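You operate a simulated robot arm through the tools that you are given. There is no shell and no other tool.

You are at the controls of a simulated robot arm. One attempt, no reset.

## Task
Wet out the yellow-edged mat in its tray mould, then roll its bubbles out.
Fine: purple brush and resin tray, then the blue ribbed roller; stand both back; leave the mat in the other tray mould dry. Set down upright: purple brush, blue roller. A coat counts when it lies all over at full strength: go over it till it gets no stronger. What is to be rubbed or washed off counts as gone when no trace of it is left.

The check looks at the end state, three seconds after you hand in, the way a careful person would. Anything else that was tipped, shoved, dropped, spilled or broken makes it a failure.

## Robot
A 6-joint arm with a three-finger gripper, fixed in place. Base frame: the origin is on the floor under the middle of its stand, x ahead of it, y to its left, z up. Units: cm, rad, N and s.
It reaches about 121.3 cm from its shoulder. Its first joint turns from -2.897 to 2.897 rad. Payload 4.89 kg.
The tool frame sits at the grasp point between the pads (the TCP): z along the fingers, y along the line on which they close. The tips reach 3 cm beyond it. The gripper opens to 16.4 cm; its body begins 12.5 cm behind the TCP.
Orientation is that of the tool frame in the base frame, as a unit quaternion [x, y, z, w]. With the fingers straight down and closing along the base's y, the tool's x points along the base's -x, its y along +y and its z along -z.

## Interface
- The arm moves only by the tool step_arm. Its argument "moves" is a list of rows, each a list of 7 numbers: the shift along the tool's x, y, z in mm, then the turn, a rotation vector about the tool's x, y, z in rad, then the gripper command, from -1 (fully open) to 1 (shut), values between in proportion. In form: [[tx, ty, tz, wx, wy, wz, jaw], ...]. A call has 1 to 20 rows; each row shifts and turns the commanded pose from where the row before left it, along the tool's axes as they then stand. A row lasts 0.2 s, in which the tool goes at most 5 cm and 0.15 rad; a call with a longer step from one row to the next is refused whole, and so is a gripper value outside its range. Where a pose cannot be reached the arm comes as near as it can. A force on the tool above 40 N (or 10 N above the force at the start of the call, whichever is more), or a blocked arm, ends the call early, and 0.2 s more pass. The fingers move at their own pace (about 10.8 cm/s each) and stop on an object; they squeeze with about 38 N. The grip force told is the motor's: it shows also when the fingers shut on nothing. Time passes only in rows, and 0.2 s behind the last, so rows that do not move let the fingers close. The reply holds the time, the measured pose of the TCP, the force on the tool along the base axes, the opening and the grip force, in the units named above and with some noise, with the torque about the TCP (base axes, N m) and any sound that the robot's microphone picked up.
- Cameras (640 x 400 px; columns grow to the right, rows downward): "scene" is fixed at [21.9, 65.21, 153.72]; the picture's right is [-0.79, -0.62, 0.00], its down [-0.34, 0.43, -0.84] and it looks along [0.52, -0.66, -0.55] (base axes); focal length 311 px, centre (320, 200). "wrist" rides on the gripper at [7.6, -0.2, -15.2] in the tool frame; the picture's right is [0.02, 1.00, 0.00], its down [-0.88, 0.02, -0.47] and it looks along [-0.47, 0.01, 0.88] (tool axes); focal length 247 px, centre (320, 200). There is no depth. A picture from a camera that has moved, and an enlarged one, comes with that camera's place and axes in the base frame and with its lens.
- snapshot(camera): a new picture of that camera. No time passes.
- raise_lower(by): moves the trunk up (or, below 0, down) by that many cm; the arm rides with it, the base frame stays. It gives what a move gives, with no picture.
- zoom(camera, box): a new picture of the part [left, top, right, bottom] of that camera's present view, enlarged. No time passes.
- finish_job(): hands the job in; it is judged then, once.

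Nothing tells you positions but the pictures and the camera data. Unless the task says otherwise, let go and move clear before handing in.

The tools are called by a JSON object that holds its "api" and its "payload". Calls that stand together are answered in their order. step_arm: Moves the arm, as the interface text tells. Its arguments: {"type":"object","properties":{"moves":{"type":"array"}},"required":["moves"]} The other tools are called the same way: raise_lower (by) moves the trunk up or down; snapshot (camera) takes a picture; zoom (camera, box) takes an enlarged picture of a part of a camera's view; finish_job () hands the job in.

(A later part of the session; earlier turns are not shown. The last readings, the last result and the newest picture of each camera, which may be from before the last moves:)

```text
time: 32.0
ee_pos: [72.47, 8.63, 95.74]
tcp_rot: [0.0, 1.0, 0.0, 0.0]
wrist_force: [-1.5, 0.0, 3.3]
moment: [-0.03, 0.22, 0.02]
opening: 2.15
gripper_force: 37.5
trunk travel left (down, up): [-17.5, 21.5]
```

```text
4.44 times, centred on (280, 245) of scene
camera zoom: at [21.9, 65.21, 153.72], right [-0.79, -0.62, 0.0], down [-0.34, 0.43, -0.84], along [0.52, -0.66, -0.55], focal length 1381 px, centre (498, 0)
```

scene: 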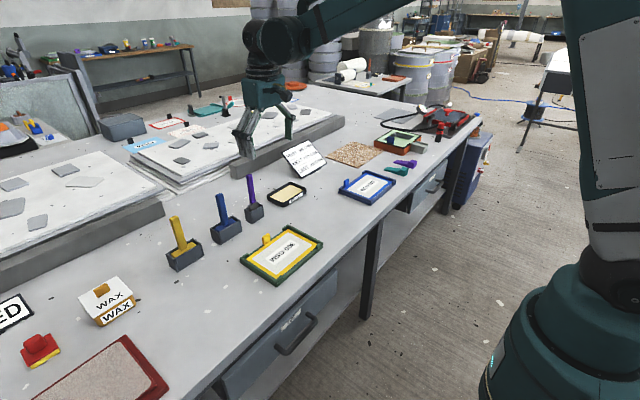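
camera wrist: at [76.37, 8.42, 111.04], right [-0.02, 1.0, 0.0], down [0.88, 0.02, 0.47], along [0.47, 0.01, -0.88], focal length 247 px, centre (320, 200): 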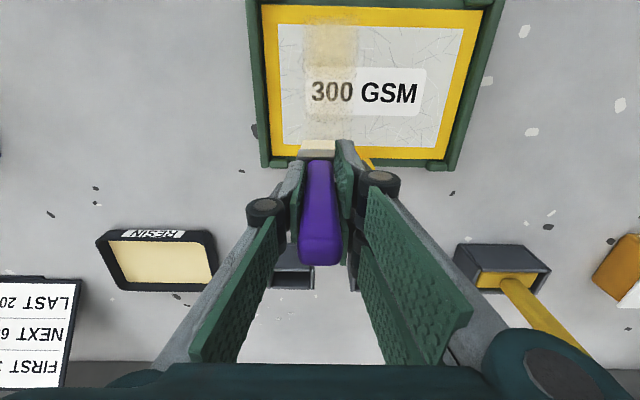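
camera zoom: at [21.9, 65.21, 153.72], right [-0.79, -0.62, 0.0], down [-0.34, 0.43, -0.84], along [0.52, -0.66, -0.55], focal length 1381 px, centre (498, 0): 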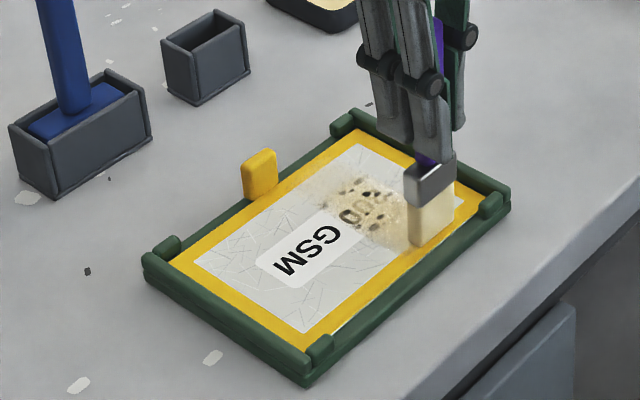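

Going over it strengthens the coat, with bubbles appearing, and the bristles look paler as they empty. I'll lift and go back to the resin tray for another dip.

{"api": "step_arm", "payload": {"moves": [[0, 0, -10, 0, 0, 0, 1], [0, 0, -30, 0, 0, 0, 1], [0, 0, -25, 0, 0, 0, 1], [-20, -15, 0, 0, 0, 0, 1], [-35, -27, 0, 0, 0, 0, 1], [-40, -30, 0, 0, 0, 0, 1], [-40, -30, 0, 0, 0, 0, 1], [-40, -30, 0, 0, 0, 0, 1], [-40, -30, 0, 0, 0, 0, 1], [-35, -27, 0, 0, 0, 0, 1], [-28, -22, 0, 0, 0, 0, 1], [-15, -12, 0, 0, 0, 0, 1], [0, 0, 0, 0, 0, 0, 1]]}}

{"api": "zoom", "payload": {"camera": "scene", "box": [230, 200, 330, 290]}}

{"api": "snapshot", "payload": {"camera": "wrist"}}

{"api": "zoom", "payload": {"camera": "scene", "box": [250, 130, 330, 220]}}

```text
time: 34.8
ee_pos: [101.78, -13.86, 102.11]
tcp_rot: [0.0, 1.0, 0.0, -0.001]
wrist_force: [0.4, 0.1, -1.3]
moment: [0.01, 0.07, 0.04]
opening: 2.11
gripper_force: 38.1
trunk travel left (down, up): [-17.5, 21.5]
```

```text
4.44 times, centred on (280, 245) of scene
camera zoom: at [21.9, 65.21, 153.72], right [-0.79, -0.62, 0.0], down [-0.34, 0.43, -0.84], along [0.52, -0.66, -0.55], focal length 1381 px, centre (498, 0)
```

zoom: 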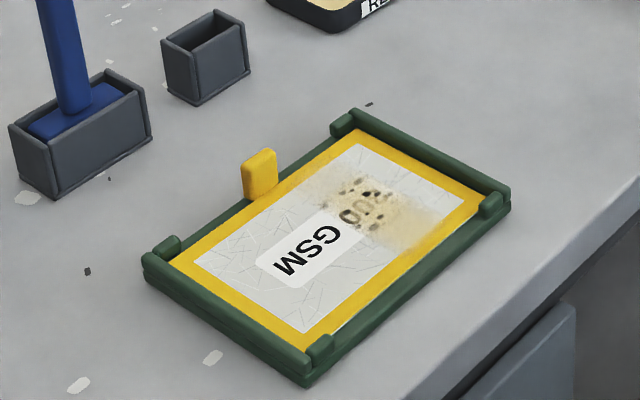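

```text
taken
camera wrist: at [94.24, -13.96, 117.42], right [-0.02, 1.0, 0.0], down [0.88, 0.02, 0.47], along [0.47, 0.01, -0.88], focal length 247 px, centre (320, 200)
```

wrist: 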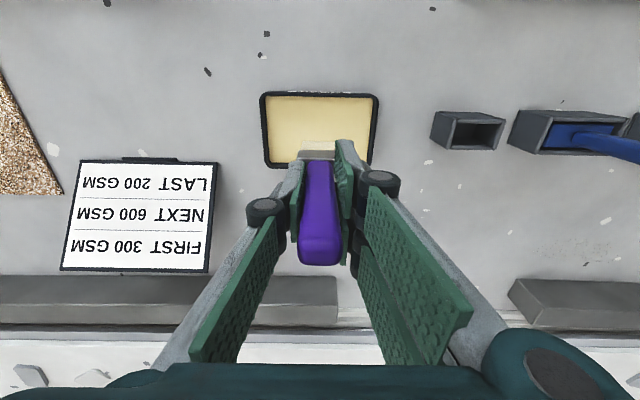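

```text
4.44 times, centred on (290, 175) of scene
camera zoom: at [21.9, 65.21, 153.72], right [-0.79, -0.62, 0.0], down [-0.34, 0.43, -0.84], along [0.52, -0.66, -0.55], focal length 1381 px, centre (453, 311)
```

zoom: 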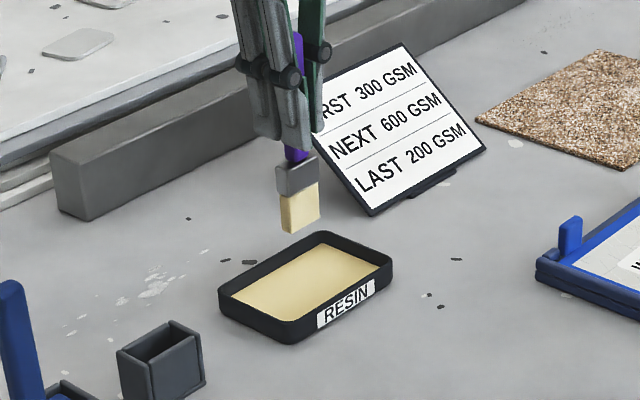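

I dip the brush again, down to just at the tray floor height.

{"api": "step_arm", "payload": {"moves": [[0, 0, 15, 0, 0, 0, 1], [0, 0, 20, 0, 0, 0, 1], [0, 0, 15, 0, 0, 0, 1], [0, 0, 8, 0, 0, 0, 1], [0, 0, 4, 0, 0, 0, 1], [0, 0, 3, 0, 0, 0, 1], [0, 0, 0, 0, 0, 0, 1]]}}

{"api": "step_arm", "payload": {"moves": [[0, 0, 0.8, 0, 0, 0, 1], [0, 0, 0, 0, 0, 0, 1], [0, 0, 0, 0, 0, 0, 1]]}}

{"api": "zoom", "payload": {"camera": "scene", "box": [250, 130, 330, 220]}}

```text
time: 36.4
ee_pos: [101.85, -13.74, 95.79]
tcp_rot: [0.001, 1.0, 0.0, 0.0]
wrist_force: [0.1, 0.3, -0.9]
moment: [-0.04, 0.0, 0.01]
opening: 2.13
gripper_force: 38.0
trunk travel left (down, up): [-17.5, 21.5]
```

```text
time: 37.2
ee_pos: [101.85, -13.79, 95.62]
tcp_rot: [0.0, 1.0, 0.0, -0.001]
wrist_force: [-0.7, -0.1, -0.9]
moment: [0.0, -0.03, 0.03]
opening: 2.12
gripper_force: 37.8
trunk travel left (down, up): [-17.5, 21.5]
```

```text
4.44 times, centred on (290, 175) of scene
camera zoom: at [21.9, 65.21, 153.72], right [-0.79, -0.62, 0.0], down [-0.34, 0.43, -0.84], along [0.52, -0.66, -0.55], focal length 1381 px, centre (453, 311)
```

zoom: 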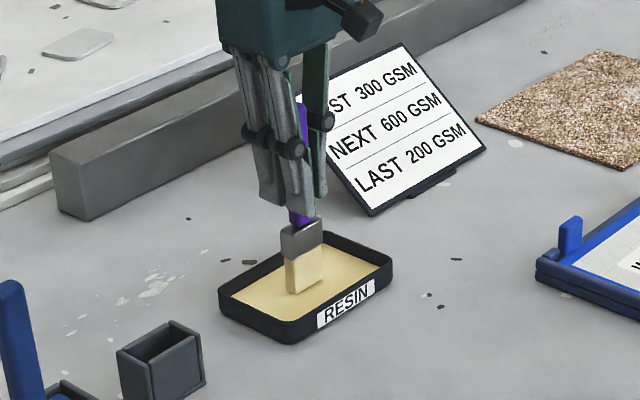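

{"api": "step_arm", "payload": {"moves": [[0, 0, 1, 0, 0, 0, 1], [0, 0, 0.8, 0, 0, 0, 1], [0, 0, 0, 0, 0, 0, 1], [0, 0, 0, 0, 0, 0, 1]]}}

{"api": "zoom", "payload": {"camera": "scene", "box": [250, 130, 330, 220]}}

```text
time: 38.2
ee_pos: [101.74, -13.8, 95.48]
tcp_rot: [0.0, 1.0, 0.0, 0.0]
wrist_force: [-0.3, 0.1, -0.9]
moment: [-0.02, -0.03, -0.02]
opening: 2.11
gripper_force: 37.8
trunk travel left (down, up): [-17.5, 21.5]
```

```text
4.44 times, centred on (290, 175) of scene
camera zoom: at [21.9, 65.21, 153.72], right [-0.79, -0.62, 0.0], down [-0.34, 0.43, -0.84], along [0.52, -0.66, -0.55], focal length 1381 px, centre (453, 311)
```

zoom: 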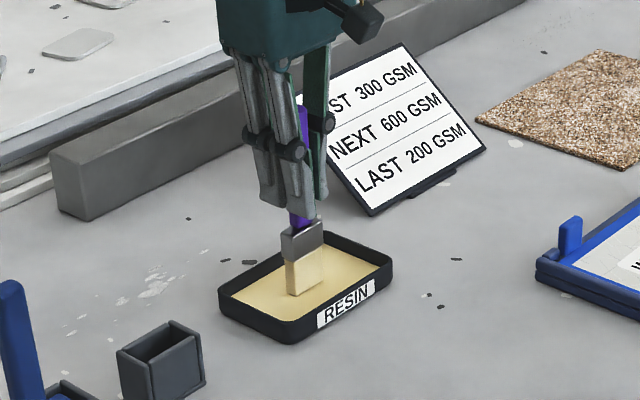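

{"api": "step_arm", "payload": {"moves": [[0, 0, 1, 0, 0, 0, 1], [0, 0, 0, 0, 0, 0, 1]]}}

{"api": "step_arm", "payload": {"moves": [[0, 0, 0.7, 0, 0, 0, 1], [0, 0, 0, 0, 0, 0, 1]]}}

{"api": "zoom", "payload": {"camera": "scene", "box": [250, 130, 330, 220]}}

```text
time: 38.8
ee_pos: [101.77, -13.78, 95.47]
tcp_rot: [0.0, 1.0, 0.001, 0.0]
wrist_force: [2.5, 0.4, 9.5]
moment: [-0.07, -0.24, 0.01]
opening: 2.12
gripper_force: 38.2
trunk travel left (down, up): [-17.5, 21.5]
```

```text
time: 39.4
ee_pos: [101.73, -13.66, 95.34]
tcp_rot: [0.0, 1.0, 0.0, -0.001]
wrist_force: [3.5, 0.2, 18.0]
moment: [0.0, -0.32, -0.02]
opening: 2.13
gripper_force: 37.6
trunk travel left (down, up): [-17.5, 21.5]
```

```text
4.44 times, centred on (290, 175) of scene
camera zoom: at [21.9, 65.21, 153.72], right [-0.79, -0.62, 0.0], down [-0.34, 0.43, -0.84], along [0.52, -0.66, -0.55], focal length 1381 px, centre (453, 311)
```

zoom: 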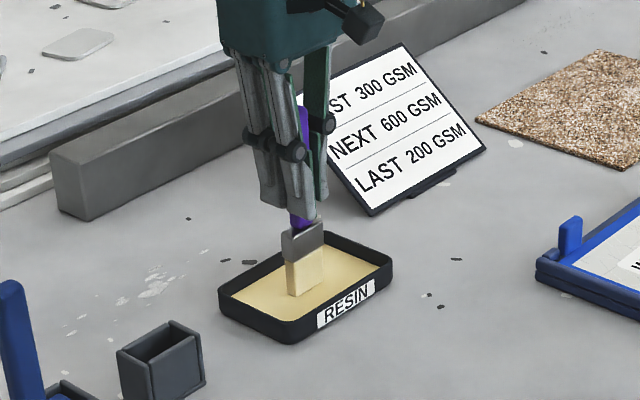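

Contact is made at 9–18 N and the bristles are reloaded. I lift out and head to the far end of the y≈8.5 column.

{"api": "step_arm", "payload": {"moves": [[0, 0, -1, 0, 0, 0, 1], [0, 0, 0, 0, 0, 0, 1], [0, 0, -10, 0, 0, 0, 1], [0, 0, -25, 0, 0, 0, 1], [0, 0, -25, 0, 0, 0, 1], [12, 15, 0, 0, 0, 0, 1], [22, 28, 0, 0, 0, 0, 1], [28, 35, 0, 0, 0, 0, 1], [30, 37, 0, 0, 0, 0, 1], [30, 37, 0, 0, 0, 0, 1], [27, 34, 0, 0, 0, 0, 1], [18, 23, 0, 0, 0, 0, 1], [10.5, 13.5, 0, 0, 0, 0, 1], [0, 0, 15, 0, 0, 0, 1], [0, 0, 20, 0, 0, 0, 1], [0, 0, 10, 0, 0, 0, 1], [0, 0, 5, 0, 0, 0, 1], [0, 0, 0, 0, 0, 0, 1]]}}

{"api": "snapshot", "payload": {"camera": "wrist"}}

{"api": "zoom", "payload": {"camera": "scene", "box": [230, 200, 330, 290]}}

```text
time: 43.2
ee_pos: [84.03, 8.53, 96.23]
tcp_rot: [0.0, 1.0, 0.0, 0.0]
wrist_force: [0.2, -0.4, -1.2]
moment: [-0.03, 0.01, 0.01]
opening: 2.1
gripper_force: 37.4
trunk travel left (down, up): [-17.5, 21.5]
```

```text
taken
camera wrist: at [76.42, 8.4, 111.57], right [-0.02, 1.0, 0.0], down [0.88, 0.02, 0.47], along [0.47, 0.01, -0.88], focal length 247 px, centre (320, 200)
```

wrist: 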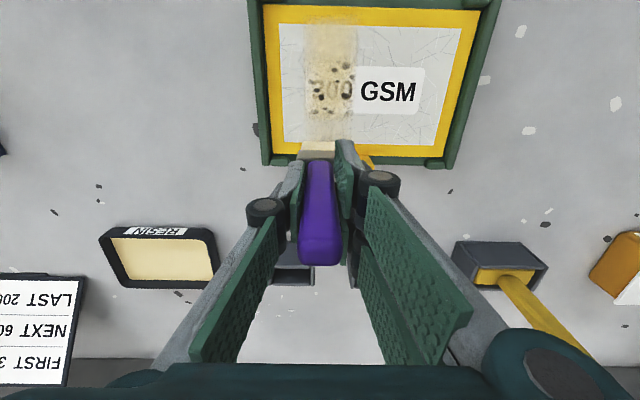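

```text
4.44 times, centred on (280, 245) of scene
camera zoom: at [21.9, 65.21, 153.72], right [-0.79, -0.62, 0.0], down [-0.34, 0.43, -0.84], along [0.52, -0.66, -0.55], focal length 1381 px, centre (498, 0)
```

zoom: 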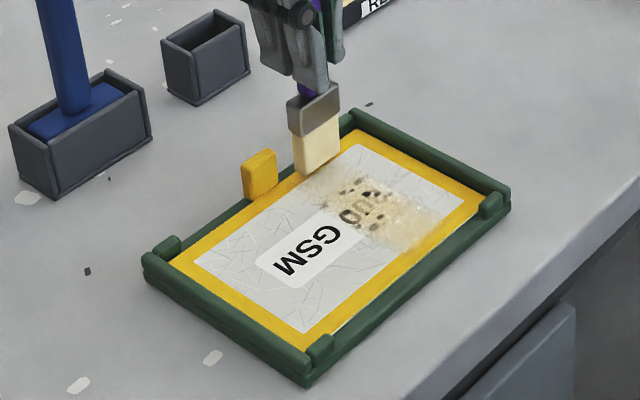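

Now I touch down at the far edge and stroke.

{"api": "step_arm", "payload": {"moves": [[0, 0, 3, 0, 0, 0, 1], [0, 0, 2, 0, 0, 0, 1], [0, 0, 0.5, 0, 0, 0, 1], [0, 0, 0, 0, 0, 0, 1]]}}

{"api": "step_arm", "payload": {"moves": [[-4, 0, 0, 0, 0, 0, 1], [0, 0, 0, 0, 0, 0, 1]]}}

{"api": "zoom", "payload": {"camera": "scene", "box": [250, 200, 330, 260]}}

```text
time: 44.2
ee_pos: [83.84, 8.45, 95.92]
tcp_rot: [0.0, 1.0, 0.0, -0.001]
wrist_force: [-0.3, -0.7, -0.2]
moment: [0.01, 0.04, 0.0]
opening: 2.14
gripper_force: 37.4
trunk travel left (down, up): [-17.5, 21.5]
```

```text
time: 44.8
ee_pos: [84.38, 8.48, 95.77]
tcp_rot: [0.0, 1.0, -0.001, 0.0]
wrist_force: [0.2, 0.3, -0.3]
moment: [0.01, 0.01, 0.0]
opening: 2.1
gripper_force: 37.9
trunk travel left (down, up): [-17.5, 21.5]
```

```text
6.67 times, centred on (290, 230) of scene
camera zoom: at [21.9, 65.21, 153.72], right [-0.79, -0.62, 0.0], down [-0.34, 0.43, -0.84], along [0.52, -0.66, -0.55], focal length 2071 px, centre (520, 0)
```

zoom: 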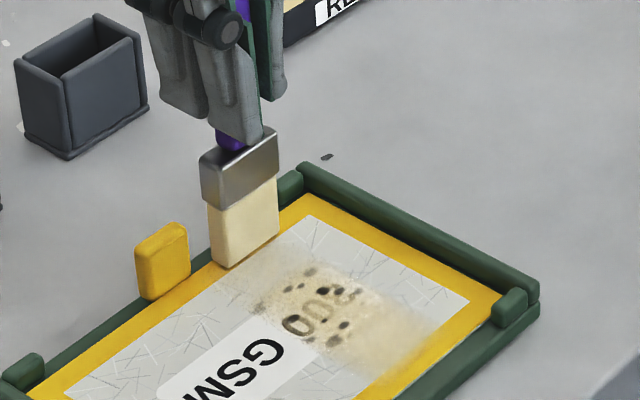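

{"api": "step_arm", "payload": {"moves": [[0, 0, 0.8, 0, 0, 0, 1], [0, 0, 0, 0, 0, 0, 1]]}}

{"api": "step_arm", "payload": {"moves": [[0, 0, 0.6, 0, 0, 0, 1], [0, 0, 0, 0, 0, 0, 1]]}}

```text
time: 45.4
ee_pos: [84.38, 8.46, 95.7]
tcp_rot: [0.0, 1.0, 0.0, 0.0]
wrist_force: [0.0, 0.4, -0.5]
moment: [-0.02, 0.01, -0.02]
opening: 2.13
gripper_force: 37.8
trunk travel left (down, up): [-17.5, 21.5]
```

```text
time: 46.0
ee_pos: [84.44, 8.5, 95.69]
tcp_rot: [0.0, 1.0, 0.0, 0.0]
wrist_force: [1.0, -0.9, 8.3]
moment: [0.03, -0.08, 0.02]
opening: 2.11
gripper_force: 37.7
trunk travel left (down, up): [-17.5, 21.5]
```

Contact at about 8 N. I stroke toward the near edge and back.

{"api": "step_arm", "payload": {"moves": [[8, 0, 0, 0, 0, 0, 1], [12, 0, 0, 0, 0, 0, 1], [12, 0, 0, 0, 0, 0, 1], [12, 0, 0, 0, 0, 0, 1], [-8, 0, 0, 0, 0, 0, 1], [-12, 0, 0, 0, 0, 0, 1], [-12, 0, 0, 0, 0, 0, 1], [-12, 0, 0, 0, 0, 0, 1], [0, 0, 0, 0, 0, 0, 1]]}}

{"api": "zoom", "payload": {"camera": "scene", "box": [250, 200, 330, 260]}}

{"api": "zoom", "payload": {"camera": "wrist", "box": [240, 0, 500, 175]}}

```text
time: 48.0
ee_pos: [84.35, 8.51, 95.62]
tcp_rot: [0.0, 1.0, 0.0, 0.0]
wrist_force: [-0.8, 0.4, 5.2]
moment: [0.0, 0.17, 0.0]
opening: 2.11
gripper_force: 38.1
trunk travel left (down, up): [-17.5, 21.5]
```

```text
6.67 times, centred on (290, 230) of scene
camera zoom: at [21.9, 65.21, 153.72], right [-0.79, -0.62, 0.0], down [-0.34, 0.43, -0.84], along [0.52, -0.66, -0.55], focal length 2071 px, centre (520, 0)
```

zoom: 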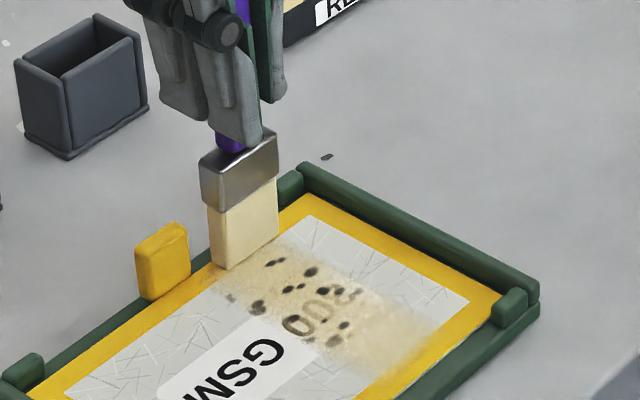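

```text
2.29 times, centred on (370, 88) of wrist
camera zoom: at [76.78, 8.38, 110.94], right [-0.02, 1.0, 0.0], down [0.88, 0.02, 0.47], along [0.47, 0.01, -0.88], focal length 564 px, centre (206, 457)
```

zoom: 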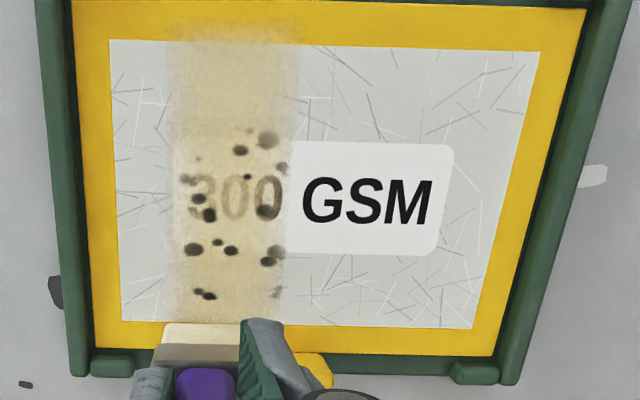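

Good build-up, with bubbles as dark spots. I continue to the near edge in this column, then shift to y≈5.4 and stroke back to the far edge.

{"api": "step_arm", "payload": {"moves": [[8, 0, 0, 0, 0, 0, 1], [12, 0, 0, 0, 0, 0, 1], [12, 0, 0, 0, 0, 0, 1], [12, 0, 0, 0, 0, 0, 1], [12, 0, 0, 0, 0, 0, 1], [12, 0, 0, 0, 0, 0, 1], [12, 0, 0, 0, 0, 0, 1], [12, 0, 0, 0, 0, 0, 1], [12, 0, 0, 0, 0, 0, 1], [12, 0, 0, 0, 0, 0, 1], [6, 0, 0, 0, 0, 0, 1], [0, 0, 0, 0, 0, 0, 1]]}}

{"api": "zoom", "payload": {"camera": "scene", "box": [240, 200, 340, 275]}}

{"api": "zoom", "payload": {"camera": "wrist", "box": [240, 0, 500, 175]}}

```text
time: 50.6
ee_pos: [72.21, 8.51, 95.7]
tcp_rot: [0.0, 1.0, 0.0, 0.0]
wrist_force: [-0.9, -0.2, 3.1]
moment: [-0.01, 0.14, 0.0]
opening: 2.11
gripper_force: 37.9
trunk travel left (down, up): [-17.5, 21.5]
```

```text
5.33 times, centred on (290, 238) of scene
camera zoom: at [21.9, 65.21, 153.72], right [-0.79, -0.62, 0.0], down [-0.34, 0.43, -0.84], along [0.52, -0.66, -0.55], focal length 1657 px, centre (480, 0)
```

zoom: 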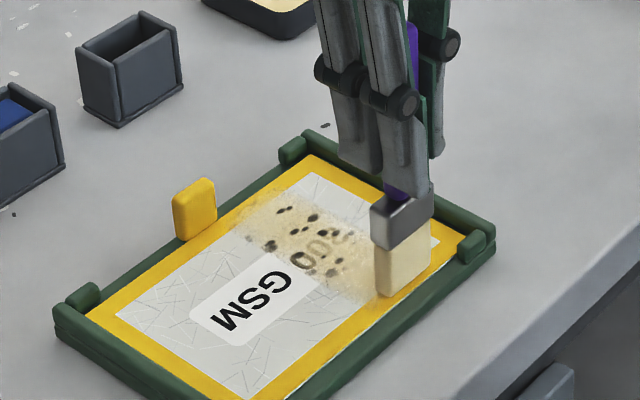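

```text
2.29 times, centred on (370, 88) of wrist
camera zoom: at [64.61, 8.36, 110.94], right [-0.02, 1.0, 0.0], down [0.88, 0.02, 0.47], along [0.47, 0.01, -0.88], focal length 564 px, centre (206, 457)
```

zoom: 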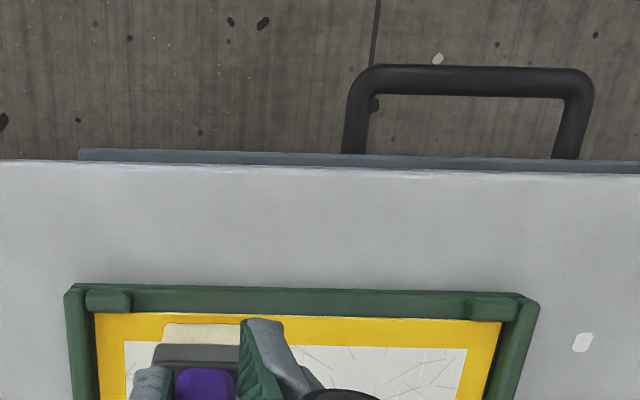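

The bristle edge reaches within about 4 mm of the mat's near edge here. I shift to y≈5.4 and stroke to the far edge.

{"api": "step_arm", "payload": {"moves": [[2, -10, 0, 0, 0, 0, 1], [0, -12, 0, 0, 0, 0, 1], [0, -9, 0, 0, 0, 0, 1], [-10, 0, 0, 0, 0, 0, 1], [-12, 0, 0, 0, 0, 0, 1], [-12, 0, 0, 0, 0, 0, 1], [-12, 0, 0, 0, 0, 0, 1], [-12, 0, 0, 0, 0, 0, 1], [-12, 0, 0, 0, 0, 0, 1], [-12, 0, 0, 0, 0, 0, 1], [-12, 0, 0, 0, 0, 0, 1], [-12, 0, 0, 0, 0, 0, 1], [-12, 0, 0, 0, 0, 0, 1], [-4, 0, 0, 0, 0, 0, 1], [0, 0, 0, 0, 0, 0, 1]]}}

{"api": "zoom", "payload": {"camera": "scene", "box": [240, 200, 340, 275]}}

{"api": "zoom", "payload": {"camera": "wrist", "box": [260, 0, 500, 175]}}

```text
time: 53.8
ee_pos: [84.16, 5.47, 95.71]
tcp_rot: [-0.001, 1.0, 0.0, 0.0]
wrist_force: [0.2, 0.5, 3.4]
moment: [0.0, -0.08, 0.02]
opening: 2.14
gripper_force: 37.8
trunk travel left (down, up): [-17.5, 21.5]
```

```text
5.33 times, centred on (290, 238) of scene
camera zoom: at [21.9, 65.21, 153.72], right [-0.79, -0.62, 0.0], down [-0.34, 0.43, -0.84], along [0.52, -0.66, -0.55], focal length 1657 px, centre (480, 0)
```

zoom: 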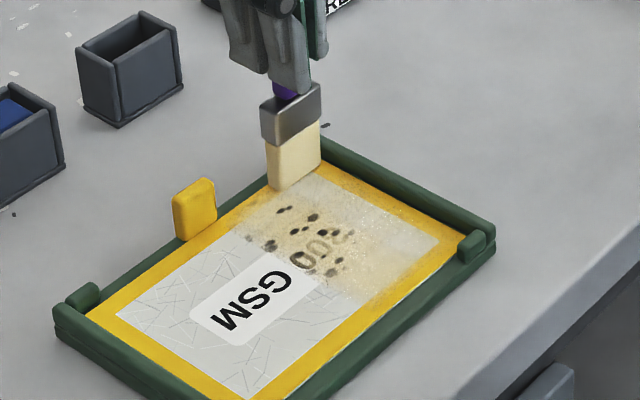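

```text
2.29 times, centred on (380, 88) of wrist
camera zoom: at [76.67, 5.26, 110.94], right [-0.02, 1.0, 0.0], down [0.88, 0.02, 0.47], along [0.47, 0.01, -0.88], focal length 564 px, centre (183, 457)
```

zoom: 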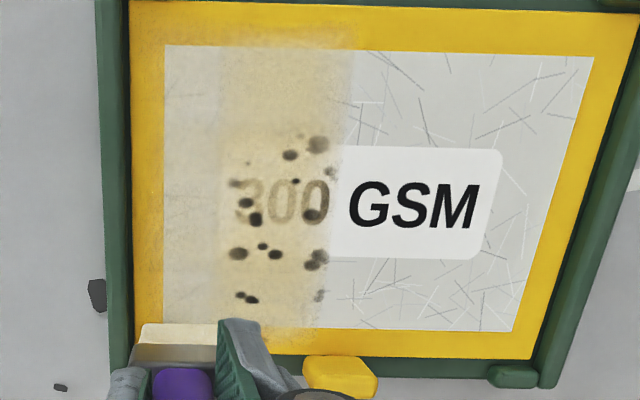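

The y≈5.4 column takes a first thin coat out to the left border. I'll go over it again, there and back.

{"api": "step_arm", "payload": {"moves": [[10, 0, 0, 0, 0, 0, 1], [13, 0, 0, 0, 0, 0, 1], [13, 0, 0, 0, 0, 0, 1], [13, 0, 0, 0, 0, 0, 1], [13, 0, 0, 0, 0, 0, 1], [13, 0, 0, 0, 0, 0, 1], [13, 0, 0, 0, 0, 0, 1], [13, 0, 0, 0, 0, 0, 1], [13, 0, 0, 0, 0, 0, 1], [8, 0, 0, 0, 0, 0, 1], [-10, 0, 0, 0, 0, 0, 1], [-13, 0, 0, 0, 0, 0, 1], [-13, 0, 0, 0, 0, 0, 1], [-13, 0, 0, 0, 0, 0, 1], [-13, 0, 0, 0, 0, 0, 1], [-13, 0, 0, 0, 0, 0, 1], [-13, 0, 0, 0, 0, 0, 1], [-13, 0, 0, 0, 0, 0, 1], [-13, 0, 0, 0, 0, 0, 1], [-8, 0, 0, 0, 0, 0, 1]]}}

{"api": "zoom", "payload": {"camera": "scene", "box": [240, 200, 340, 275]}}

{"api": "zoom", "payload": {"camera": "wrist", "box": [260, 0, 500, 175]}}

```text
time: 58.0
ee_pos: [84.22, 5.44, 95.67]
tcp_rot: [0.001, 1.0, 0.0, 0.0]
wrist_force: [-1.4, -0.7, 0.3]
moment: [0.0, -0.01, 0.0]
opening: 2.13
gripper_force: 38.0
trunk travel left (down, up): [-17.5, 21.5]
```

```text
5.33 times, centred on (290, 238) of scene
camera zoom: at [21.9, 65.21, 153.72], right [-0.79, -0.62, 0.0], down [-0.34, 0.43, -0.84], along [0.52, -0.66, -0.55], focal length 1657 px, centre (480, 0)
```

zoom: 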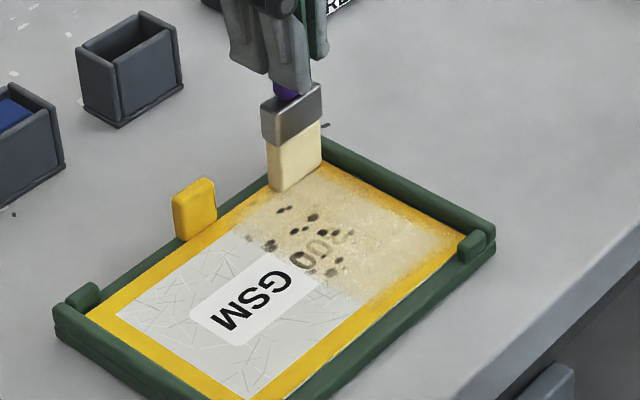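

```text
2.29 times, centred on (380, 88) of wrist
camera zoom: at [76.62, 5.26, 110.94], right [-0.02, 1.0, 0.0], down [0.88, 0.02, 0.47], along [0.47, 0.01, -0.88], focal length 564 px, centre (183, 457)
```

zoom: 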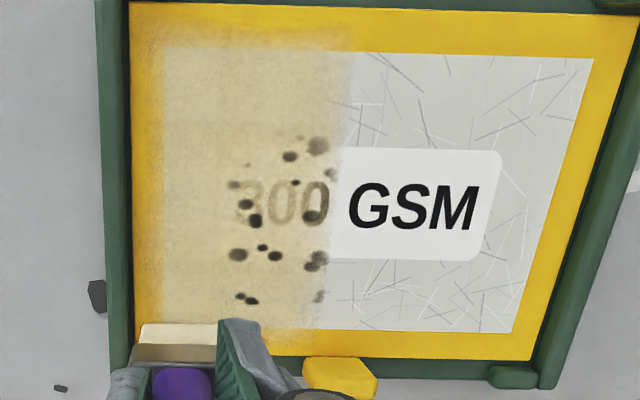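

The coat is building up. I press slightly firmer (0.4 mm) and go over this column again.

{"api": "step_arm", "payload": {"moves": [[10, 0, 0.4, 0, 0, 0, 1], [13, 0, 0, 0, 0, 0, 1], [13, 0, 0, 0, 0, 0, 1], [13, 0, 0, 0, 0, 0, 1], [13, 0, 0, 0, 0, 0, 1], [13, 0, 0, 0, 0, 0, 1], [13, 0, 0, 0, 0, 0, 1], [13, 0, 0, 0, 0, 0, 1], [13, 0, 0, 0, 0, 0, 1], [8, 0, 0, 0, 0, 0, 1], [-10, 0, 0, 0, 0, 0, 1], [-13, 0, 0, 0, 0, 0, 1], [-13, 0, 0, 0, 0, 0, 1], [-13, 0, 0, 0, 0, 0, 1], [-13, 0, 0, 0, 0, 0, 1], [-13, 0, 0, 0, 0, 0, 1], [-13, 0, 0, 0, 0, 0, 1], [-13, 0, 0, 0, 0, 0, 1], [-13, 0, 0, 0, 0, 0, 1], [-8, 0, 0, 0, 0, 0, 1]]}}

{"api": "zoom", "payload": {"camera": "scene", "box": [240, 200, 340, 275]}}

{"api": "zoom", "payload": {"camera": "wrist", "box": [260, 0, 500, 175]}}

```text
time: 62.2
ee_pos: [84.27, 5.35, 95.55]
tcp_rot: [0.001, 1.0, 0.0, 0.0]
wrist_force: [-1.4, -0.1, 8.3]
moment: [0.03, 0.23, -0.01]
opening: 2.1
gripper_force: 38.7
trunk travel left (down, up): [-17.5, 21.5]
```

```text
5.33 times, centred on (290, 238) of scene
camera zoom: at [21.9, 65.21, 153.72], right [-0.79, -0.62, 0.0], down [-0.34, 0.43, -0.84], along [0.52, -0.66, -0.55], focal length 1657 px, centre (480, 0)
```

zoom: 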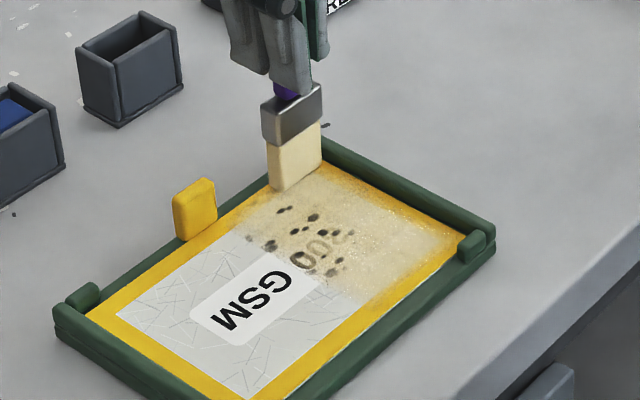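

```text
2.29 times, centred on (380, 88) of wrist
camera zoom: at [76.6, 5.24, 110.89], right [-0.02, 1.0, 0.0], down [0.88, 0.02, 0.47], along [0.47, 0.01, -0.88], focal length 564 px, centre (183, 457)
```

zoom: 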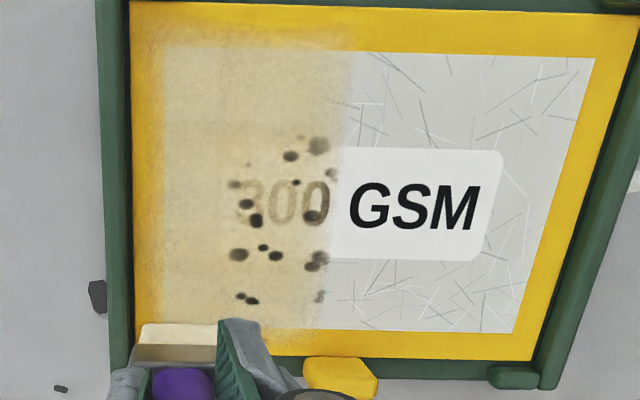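

Little further change, so the brush is nearly spent. I lift and return for another dip, looking at the mat on the way.

{"api": "step_arm", "payload": {"moves": [[0, 0, -10, 0, 0, 0, 1], [0, 0, -25, 0, 0, 0, 1], [0, 0, -25, 0, 0, 0, 1], [-10, -12, 0, 0, 0, 0, 1], [-22, -24, 0, 0, 0, 0, 1], [-30, -32, 0, 0, 0, 0, 1], [-34, -36, 0, 0, 0, 0, 1], [-32, -36, 0, 0, 0, 0, 1], [-27, -30, 0, 0, 0, 0, 1], [-15, -15, 0, 0, 0, 0, 1], [-5, -7, 0, 0, 0, 0, 1], [0, 0, 15, 0, 0, 0, 1], [0, 0, 25, 0, 0, 0, 1], [0, 0, 14, 0, 0, 0, 1], [0, 0, 5, 0, 0, 0, 1], [0, 0, 0, 0, 0, 0, 1]]}}

{"api": "zoom", "payload": {"camera": "scene", "box": [240, 210, 330, 285]}}

{"api": "snapshot", "payload": {"camera": "scene"}}

```text
time: 65.6
ee_pos: [101.72, -13.83, 95.78]
tcp_rot: [0.0, 1.0, 0.0, 0.0]
wrist_force: [-0.2, 0.6, -0.1]
moment: [0.01, 0.05, 0.02]
opening: 2.14
gripper_force: 38.4
trunk travel left (down, up): [-17.5, 21.5]
```

```text
5.33 times, centred on (285, 248) of scene
camera zoom: at [21.9, 65.21, 153.72], right [-0.79, -0.62, 0.0], down [-0.34, 0.43, -0.84], along [0.52, -0.66, -0.55], focal length 1657 px, centre (507, -53)
```

zoom: 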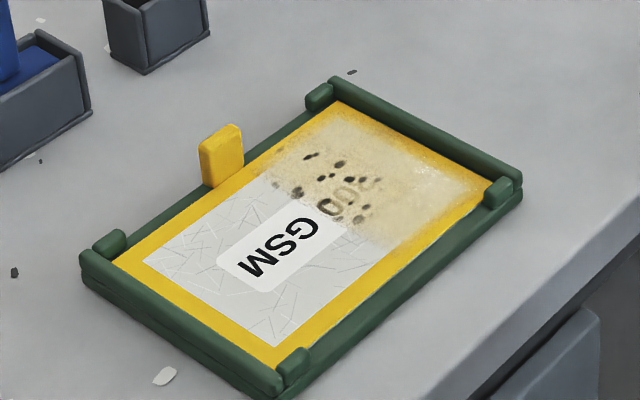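

```text
taken
```

scene: 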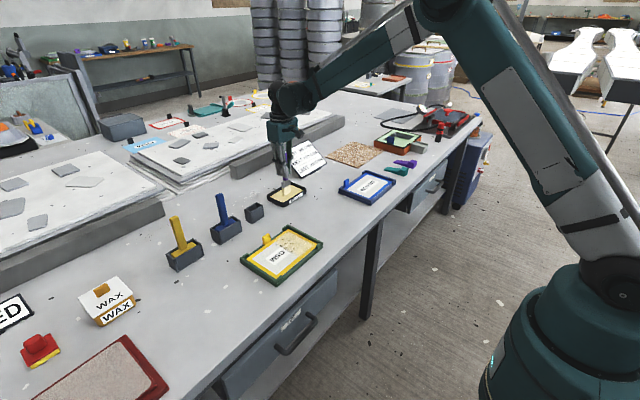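

{"api": "step_arm", "payload": {"moves": [[0, 0, 2, 0, 0, 0, 1], [0, 0, 1, 0, 0, 0, 1], [0, 0, 0, 0, 0, 0, 1]]}}

{"api": "step_arm", "payload": {"moves": [[0, 0, 1, 0, 0, 0, 1], [0, 0, 0, 0, 0, 0, 1]]}}

```text
time: 66.4
ee_pos: [101.71, -13.85, 95.45]
tcp_rot: [0.0, 1.0, 0.0, 0.0]
wrist_force: [0.0, -1.1, -0.6]
moment: [-0.03, 0.0, 0.0]
opening: 2.11
gripper_force: 38.4
trunk travel left (down, up): [-17.5, 21.5]
```

```text
time: 67.0
ee_pos: [101.73, -13.87, 95.38]
tcp_rot: [0.0, 1.0, 0.0, 0.0]
wrist_force: [0.0, 0.4, 0.7]
moment: [-0.01, 0.01, 0.0]
opening: 2.1
gripper_force: 37.6
trunk travel left (down, up): [-17.5, 21.5]
```

{"api": "step_arm", "payload": {"moves": [[0, 0, 0.7, 0, 0, 0, 1], [0, 0, 0, 0, 0, 0, 1]]}}

{"api": "step_arm", "payload": {"moves": [[0, 0, 0.5, 0, 0, 0, 1], [0, 0, 0, 0, 0, 0, 1], [0, 0, 0, 0, 0, 0, 1]]}}

{"api": "zoom", "payload": {"camera": "scene", "box": [250, 130, 330, 220]}}

```text
time: 67.6
ee_pos: [101.76, -13.7, 95.28]
tcp_rot: [0.0, 1.0, 0.001, -0.001]
wrist_force: [1.2, 0.1, 7.8]
moment: [0.0, -0.17, 0.01]
opening: 2.1
gripper_force: 37.5
trunk travel left (down, up): [-17.5, 21.5]
```

```text
time: 68.4
ee_pos: [101.67, -13.8, 95.31]
tcp_rot: [0.0, 1.0, 0.0, 0.0]
wrist_force: [4.1, 0.6, 19.0]
moment: [0.03, -0.44, 0.0]
opening: 2.11
gripper_force: 38.1
trunk travel left (down, up): [-17.5, 21.5]
```

```text
4.44 times, centred on (290, 175) of scene
camera zoom: at [21.9, 65.21, 153.72], right [-0.79, -0.62, 0.0], down [-0.34, 0.43, -0.84], along [0.52, -0.66, -0.55], focal length 1381 px, centre (453, 311)
```

zoom: 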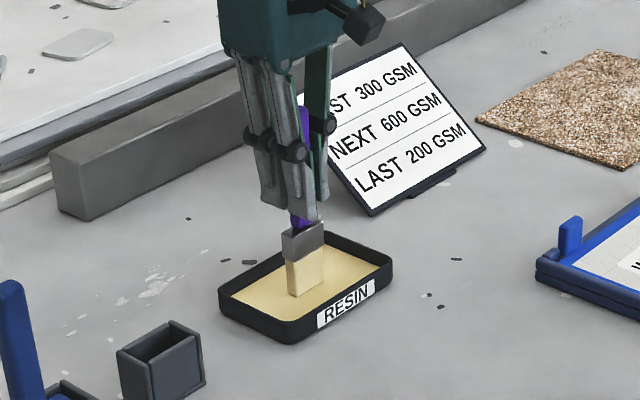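

Loaded again. I head to the far-left corner area at about (84.4, 5.2) and touch down.

{"api": "step_arm", "payload": {"moves": [[0, 0, -1, 0, 0, 0, 1], [0, 0, -10, 0, 0, 0, 1], [0, 0, -25, 0, 0, 0, 1], [0, 0, -25, 0, 0, 0, 1], [10, 11.5, 0, 0, 0, 0, 1], [23, 25, 0, 0, 0, 0, 1], [30, 33, 0, 0, 0, 0, 1], [33, 36, 0, 0, 0, 0, 1], [33, 36, 0, 0, 0, 0, 1], [27, 29, 0, 0, 0, 0, 1], [17, 19, 0, 0, 0, 0, 1], [0, 0, 15, 0, 0, 0, 1], [0, 0, 20, 0, 0, 0, 1], [0, 0, 12, 0, 0, 0, 1], [0, 0, 8, 0, 0, 0, 1], [0, 0, 2, 0, 0, 0, 1], [0, 0, 0, 0, 0, 0, 1]]}}

{"api": "step_arm", "payload": {"moves": [[0, 0, 1, 0, 0, 0, 1], [0, 0, 0, 0, 0, 0, 1]]}}

{"api": "zoom", "payload": {"camera": "wrist", "box": [260, 0, 500, 175]}}

{"api": "zoom", "payload": {"camera": "scene", "box": [240, 200, 340, 275]}}

```text
time: 72.0
ee_pos: [84.38, 5.14, 95.66]
tcp_rot: [0.0, 1.0, 0.0, 0.0]
wrist_force: [0.7, 0.0, 6.3]
moment: [0.03, -0.16, 0.0]
opening: 2.12
gripper_force: 38.0
trunk travel left (down, up): [-17.5, 21.5]
```

```text
time: 72.6
ee_pos: [84.35, 5.2, 95.53]
tcp_rot: [0.0, 1.0, 0.0, 0.0]
wrist_force: [2.9, -0.3, 21.3]
moment: [-0.03, -0.29, -0.03]
opening: 2.13
gripper_force: 38.2
trunk travel left (down, up): [-17.5, 21.5]
```

```text
2.29 times, centred on (380, 88) of wrist
camera zoom: at [76.73, 5.03, 110.85], right [-0.02, 1.0, 0.0], down [0.88, 0.02, 0.47], along [0.47, 0.01, -0.88], focal length 564 px, centre (183, 457)
```

zoom: 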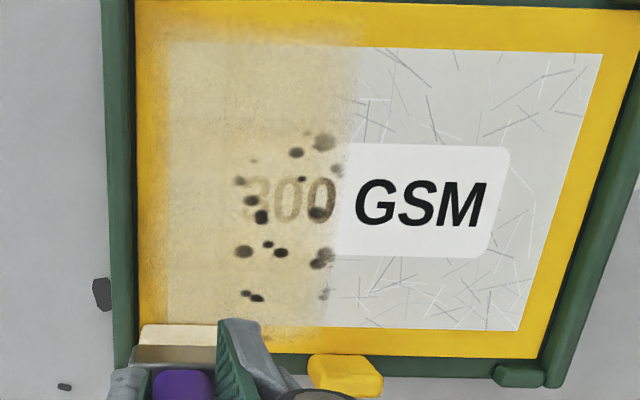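

```text
5.33 times, centred on (290, 238) of scene
camera zoom: at [21.9, 65.21, 153.72], right [-0.79, -0.62, 0.0], down [-0.34, 0.43, -0.84], along [0.52, -0.66, -0.55], focal length 1657 px, centre (480, 0)
```

zoom: 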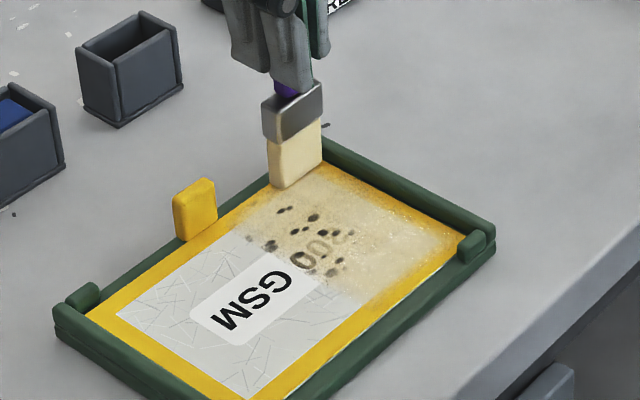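

Contact, slightly heavy at 21 N; I ease 0.7 mm and stroke down and back along y≈5.2.

{"api": "step_arm", "payload": {"moves": [[8, 0, -0.7, 0, 0, 0, 1], [13, 0, 0, 0, 0, 0, 1], [13, 0, 0, 0, 0, 0, 1], [13, 0, 0, 0, 0, 0, 1], [13, 0, 0, 0, 0, 0, 1], [13, 0, 0, 0, 0, 0, 1], [13, 0, 0, 0, 0, 0, 1], [13, 0, 0, 0, 0, 0, 1], [13, 0, 0, 0, 0, 0, 1], [11, 0, 0, 0, 0, 0, 1], [-8, 0, 0, 0, 0, 0, 1], [-13, 0, 0, 0, 0, 0, 1], [-13, 0, 0, 0, 0, 0, 1], [-13, 0, 0, 0, 0, 0, 1], [-13, 0, 0, 0, 0, 0, 1], [-13, 0, 0, 0, 0, 0, 1], [-13, 0, 0, 0, 0, 0, 1], [-13, 0, 0, 0, 0, 0, 1], [-13, 0, 0, 0, 0, 0, 1], [-11, 0, 0, 0, 0, 0, 1]]}}

{"api": "zoom", "payload": {"camera": "wrist", "box": [260, 0, 500, 175]}}

{"api": "zoom", "payload": {"camera": "scene", "box": [240, 200, 340, 275]}}

```text
time: 76.8
ee_pos: [84.41, 5.04, 95.62]
tcp_rot: [0.0, 1.0, 0.0, 0.0]
wrist_force: [-1.8, -0.3, 7.7]
moment: [0.02, 0.15, -0.02]
opening: 2.12
gripper_force: 38.5
trunk travel left (down, up): [-17.5, 21.5]
```

```text
2.29 times, centred on (380, 88) of wrist
camera zoom: at [76.8, 5.02, 110.86], right [-0.02, 1.0, 0.0], down [0.88, 0.02, 0.47], along [0.47, 0.01, -0.88], focal length 564 px, centre (183, 457)
```

zoom: 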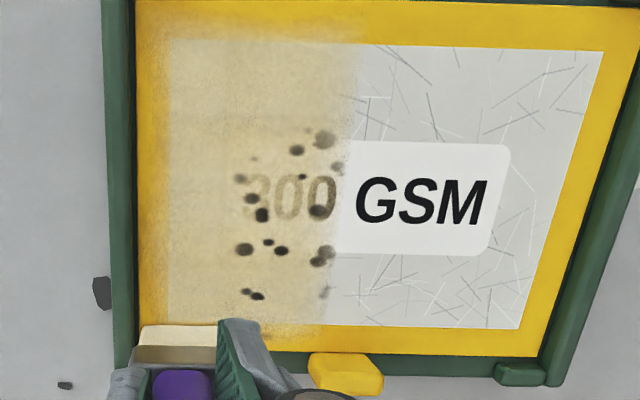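

```text
5.33 times, centred on (290, 238) of scene
camera zoom: at [21.9, 65.21, 153.72], right [-0.79, -0.62, 0.0], down [-0.34, 0.43, -0.84], along [0.52, -0.66, -0.55], focal length 1657 px, centre (480, 0)
```

zoom: 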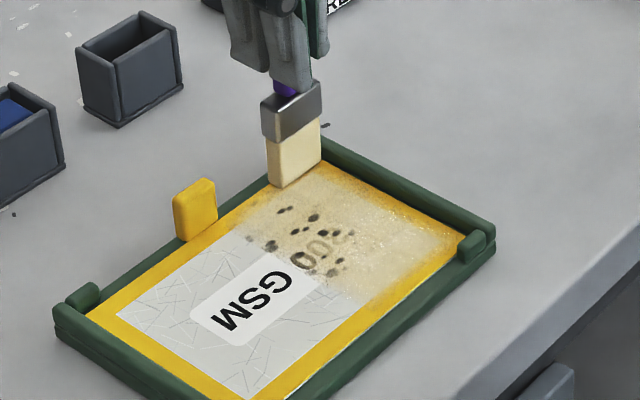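

The left column is coating evenly to the rim. I move on: over y≈8.7 to the near edge, then y≈12.5 back toward the far edge, stopping short of the tab.

{"api": "step_arm", "payload": {"moves": [[0, 12, 0, 0, 0, 0, 1], [0, 13, 0, 0, 0, 0, 1], [0, 11, 0, 0, 0, 0, 1], [10, 0, 0, 0, 0, 0, 1], [13, 0, 0, 0, 0, 0, 1], [13, 0, 0, 0, 0, 0, 1], [13, 0, 0, 0, 0, 0, 1], [13, 0, 0, 0, 0, 0, 1], [13, 0, 0, 0, 0, 0, 1], [13, 0, 0, 0, 0, 0, 1], [13, 0, 0, 0, 0, 0, 1], [13, 0, 0, 0, 0, 0, 1], [12, 0, 0, 0, 0, 0, 1], [0, 12, 0, 0, 0, 0, 1], [0, 13, 0, 0, 0, 0, 1], [0, 12, 0, 0, 0, 0, 1], [0, 0, 0, 0, 0, 0, 1]]}}

{"api": "step_arm", "payload": {"moves": [[-10, 0, 0, 0, 0, 0, 1], [-13, 0, 0, 0, 0, 0, 1], [-13, 0, 0, 0, 0, 0, 1], [-13, 0, 0, 0, 0, 0, 1], [-13, 0, 0, 0, 0, 0, 1], [-13, 0, 0, 0, 0, 0, 1], [-13, 0, 0, 0, 0, 0, 1], [-13, 0, 0, 0, 0, 0, 1], [-13, 0, 0, 0, 0, 0, 1], [-8, 0, 0, 0, 0, 0, 1], [0, 0, 0, 0, 0, 0, 1]]}}

{"api": "zoom", "payload": {"camera": "wrist", "box": [200, 0, 460, 175]}}

{"api": "zoom", "payload": {"camera": "scene", "box": [240, 200, 340, 275]}}

```text
time: 80.4
ee_pos: [71.69, 12.51, 95.63]
tcp_rot: [0.0, 1.0, 0.001, 0.0]
wrist_force: [-0.2, -2.3, 12.0]
moment: [0.01, 0.07, -0.03]
opening: 2.11
gripper_force: 38.2
trunk travel left (down, up): [-17.5, 21.5]
```

```text
time: 82.8
ee_pos: [84.11, 12.58, 95.67]
tcp_rot: [0.0, 1.0, 0.0, -0.001]
wrist_force: [-1.0, -0.5, 7.3]
moment: [0.03, 0.16, 0.01]
opening: 2.1
gripper_force: 37.5
trunk travel left (down, up): [-17.5, 21.5]
```

```text
2.29 times, centred on (330, 88) of wrist
camera zoom: at [76.42, 12.33, 110.83], right [-0.02, 1.0, 0.0], down [0.88, 0.02, 0.47], along [0.47, 0.01, -0.88], focal length 564 px, centre (297, 457)
```

zoom: 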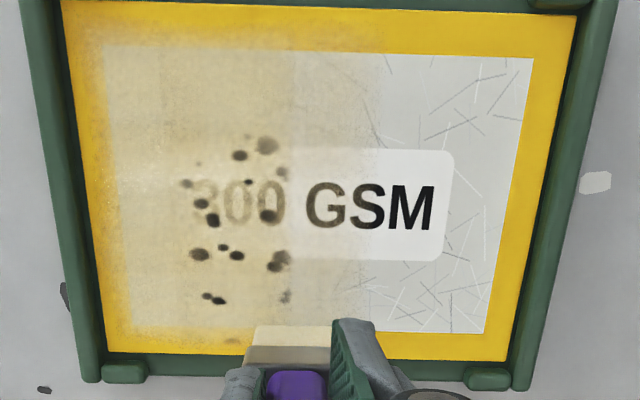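

```text
5.33 times, centred on (290, 238) of scene
camera zoom: at [21.9, 65.21, 153.72], right [-0.79, -0.62, 0.0], down [-0.34, 0.43, -0.84], along [0.52, -0.66, -0.55], focal length 1657 px, centre (480, 0)
```

zoom: 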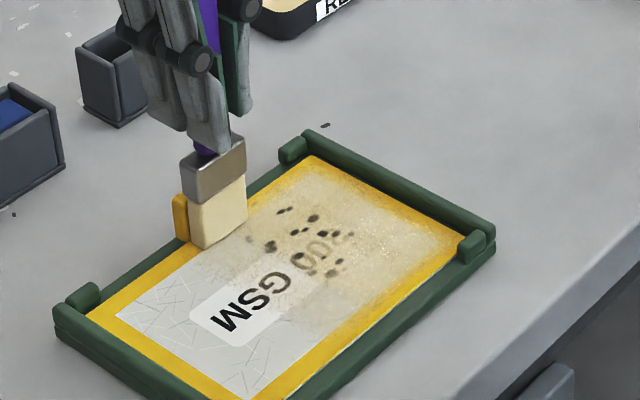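

Working well. I go back over y≈12.5, shift to y≈16.4, and stroke to the far edge.

{"api": "step_arm", "payload": {"moves": [[10, 0, 0, 0, 0, 0, 1], [13, 0, 0, 0, 0, 0, 1], [13, 0, 0, 0, 0, 0, 1], [13, 0, 0, 0, 0, 0, 1], [13, 0, 0, 0, 0, 0, 1], [13, 0, 0, 0, 0, 0, 1], [13, 0, 0, 0, 0, 0, 1], [13, 0, 0, 0, 0, 0, 1], [13, 0, 0, 0, 0, 0, 1], [8, 0, 0, 0, 0, 0, 1], [0, 13, 0, 0, 0, 0, 1], [0, 13, 0, 0, 0, 0, 1], [0, 12, 0, 0, 0, 0, 1], [0, 0, 0, 0, 0, 0, 1]]}}

{"api": "step_arm", "payload": {"moves": [[-10, 0, 0, 0, 0, 0, 1], [-13, 0, 0, 0, 0, 0, 1], [-13, 0, 0, 0, 0, 0, 1], [-13, 0, 0, 0, 0, 0, 1], [-13, 0, 0, 0, 0, 0, 1], [-13, 0, 0, 0, 0, 0, 1], [-13, 0, 0, 0, 0, 0, 1], [-13, 0, 0, 0, 0, 0, 1], [-13, 0, 0, 0, 0, 0, 1], [-10, 0, 0, 0, 0, 0, 1], [0, 0, 0, 0, 0, 0, 1]]}}

{"api": "zoom", "payload": {"camera": "wrist", "box": [180, 0, 440, 175]}}

{"api": "zoom", "payload": {"camera": "scene", "box": [240, 200, 340, 275]}}

```text
time: 85.8
ee_pos: [71.85, 16.19, 95.58]
tcp_rot: [0.0, 1.0, -0.001, 0.0]
wrist_force: [1.4, 0.4, 5.9]
moment: [0.13, 0.0, 0.02]
opening: 2.13
gripper_force: 38.4
trunk travel left (down, up): [-17.5, 21.5]
```

```text
time: 88.2
ee_pos: [84.3, 16.31, 95.65]
tcp_rot: [0.0, 1.0, -0.001, 0.001]
wrist_force: [-0.4, 0.6, 1.8]
moment: [-0.01, 0.13, 0.0]
opening: 2.13
gripper_force: 38.2
trunk travel left (down, up): [-17.5, 21.5]
```

```text
2.29 times, centred on (310, 88) of wrist
camera zoom: at [76.62, 16.12, 110.84], right [-0.02, 1.0, 0.0], down [0.88, 0.02, 0.47], along [0.47, 0.01, -0.88], focal length 564 px, centre (343, 457)
```

zoom: 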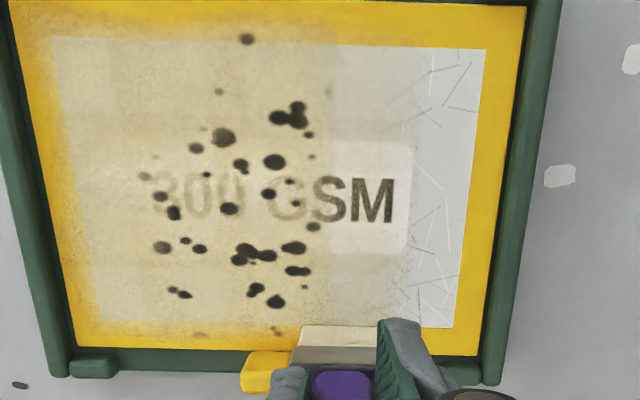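

```text
5.33 times, centred on (290, 238) of scene
camera zoom: at [21.9, 65.21, 153.72], right [-0.79, -0.62, 0.0], down [-0.34, 0.43, -0.84], along [0.52, -0.66, -0.55], focal length 1657 px, centre (480, 0)
```

zoom: 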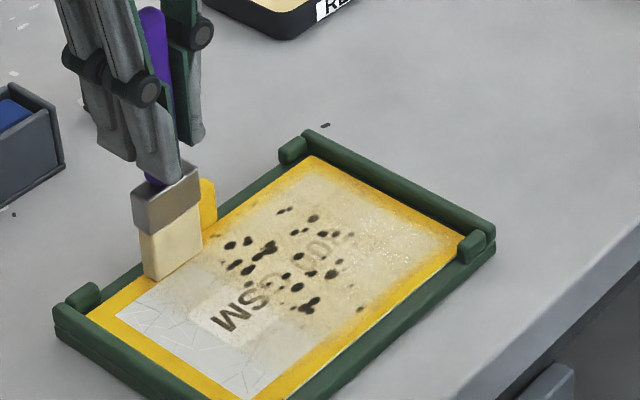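

Good progress; the load still lasts. I press 0.3 mm more, go back over y≈16.3, then shift to y≈20.7 and stroke out.

{"api": "step_arm", "payload": {"moves": [[10, 0, 0.3, 0, 0, 0, 1], [13, 0, 0, 0, 0, 0, 1], [13, 0, 0, 0, 0, 0, 1], [13, 0, 0, 0, 0, 0, 1], [13, 0, 0, 0, 0, 0, 1], [13, 0, 0, 0, 0, 0, 1], [13, 0, 0, 0, 0, 0, 1], [13, 0, 0, 0, 0, 0, 1], [13, 0, 0, 0, 0, 0, 1], [10, 0, 0, 0, 0, 0, 1], [0, 13, 0, 0, 0, 0, 1], [0, 13, 0, 0, 0, 0, 1], [0, 12, 0, 0, 0, 0, 1], [0, 5, 0, 0, 0, 0, 1], [0, 0, 0, 0, 0, 0, 1]]}}

{"api": "zoom", "payload": {"camera": "wrist", "box": [180, 80, 440, 255]}}

{"api": "zoom", "payload": {"camera": "scene", "box": [240, 200, 340, 275]}}

```text
time: 91.4
ee_pos: [71.84, 20.72, 95.58]
tcp_rot: [0.0, 1.0, 0.0, 0.0]
wrist_force: [-0.5, -0.5, 3.3]
moment: [0.12, 0.12, 0.02]
opening: 2.08
gripper_force: 38.2
trunk travel left (down, up): [-17.5, 21.5]
```

```text
2.29 times, centred on (310, 168) of wrist
camera zoom: at [64.17, 20.47, 110.81], right [-0.02, 1.0, 0.0], down [0.88, 0.02, 0.47], along [0.47, 0.01, -0.88], focal length 564 px, centre (343, 274)
```

zoom: 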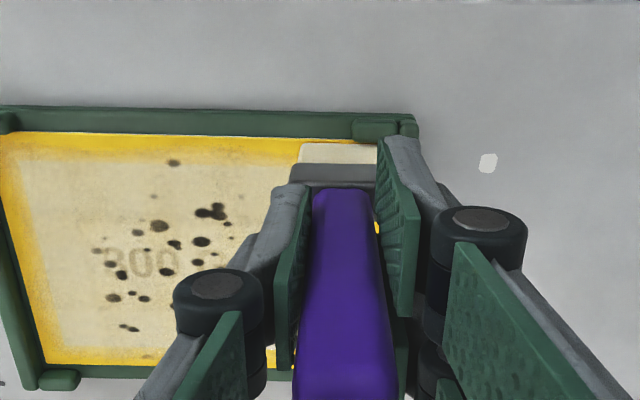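

```text
5.33 times, centred on (290, 238) of scene
camera zoom: at [21.9, 65.21, 153.72], right [-0.79, -0.62, 0.0], down [-0.34, 0.43, -0.84], along [0.52, -0.66, -0.55], focal length 1657 px, centre (480, 0)
```

zoom: 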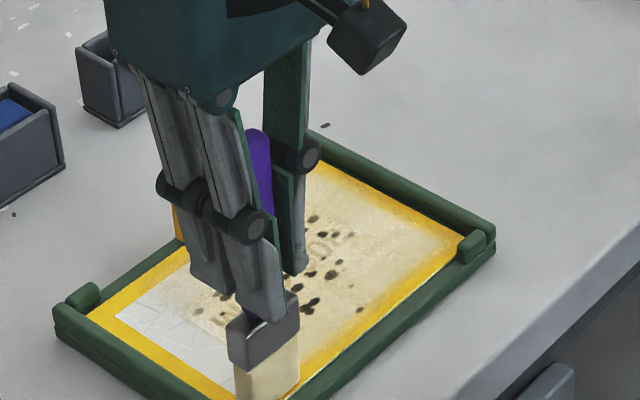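

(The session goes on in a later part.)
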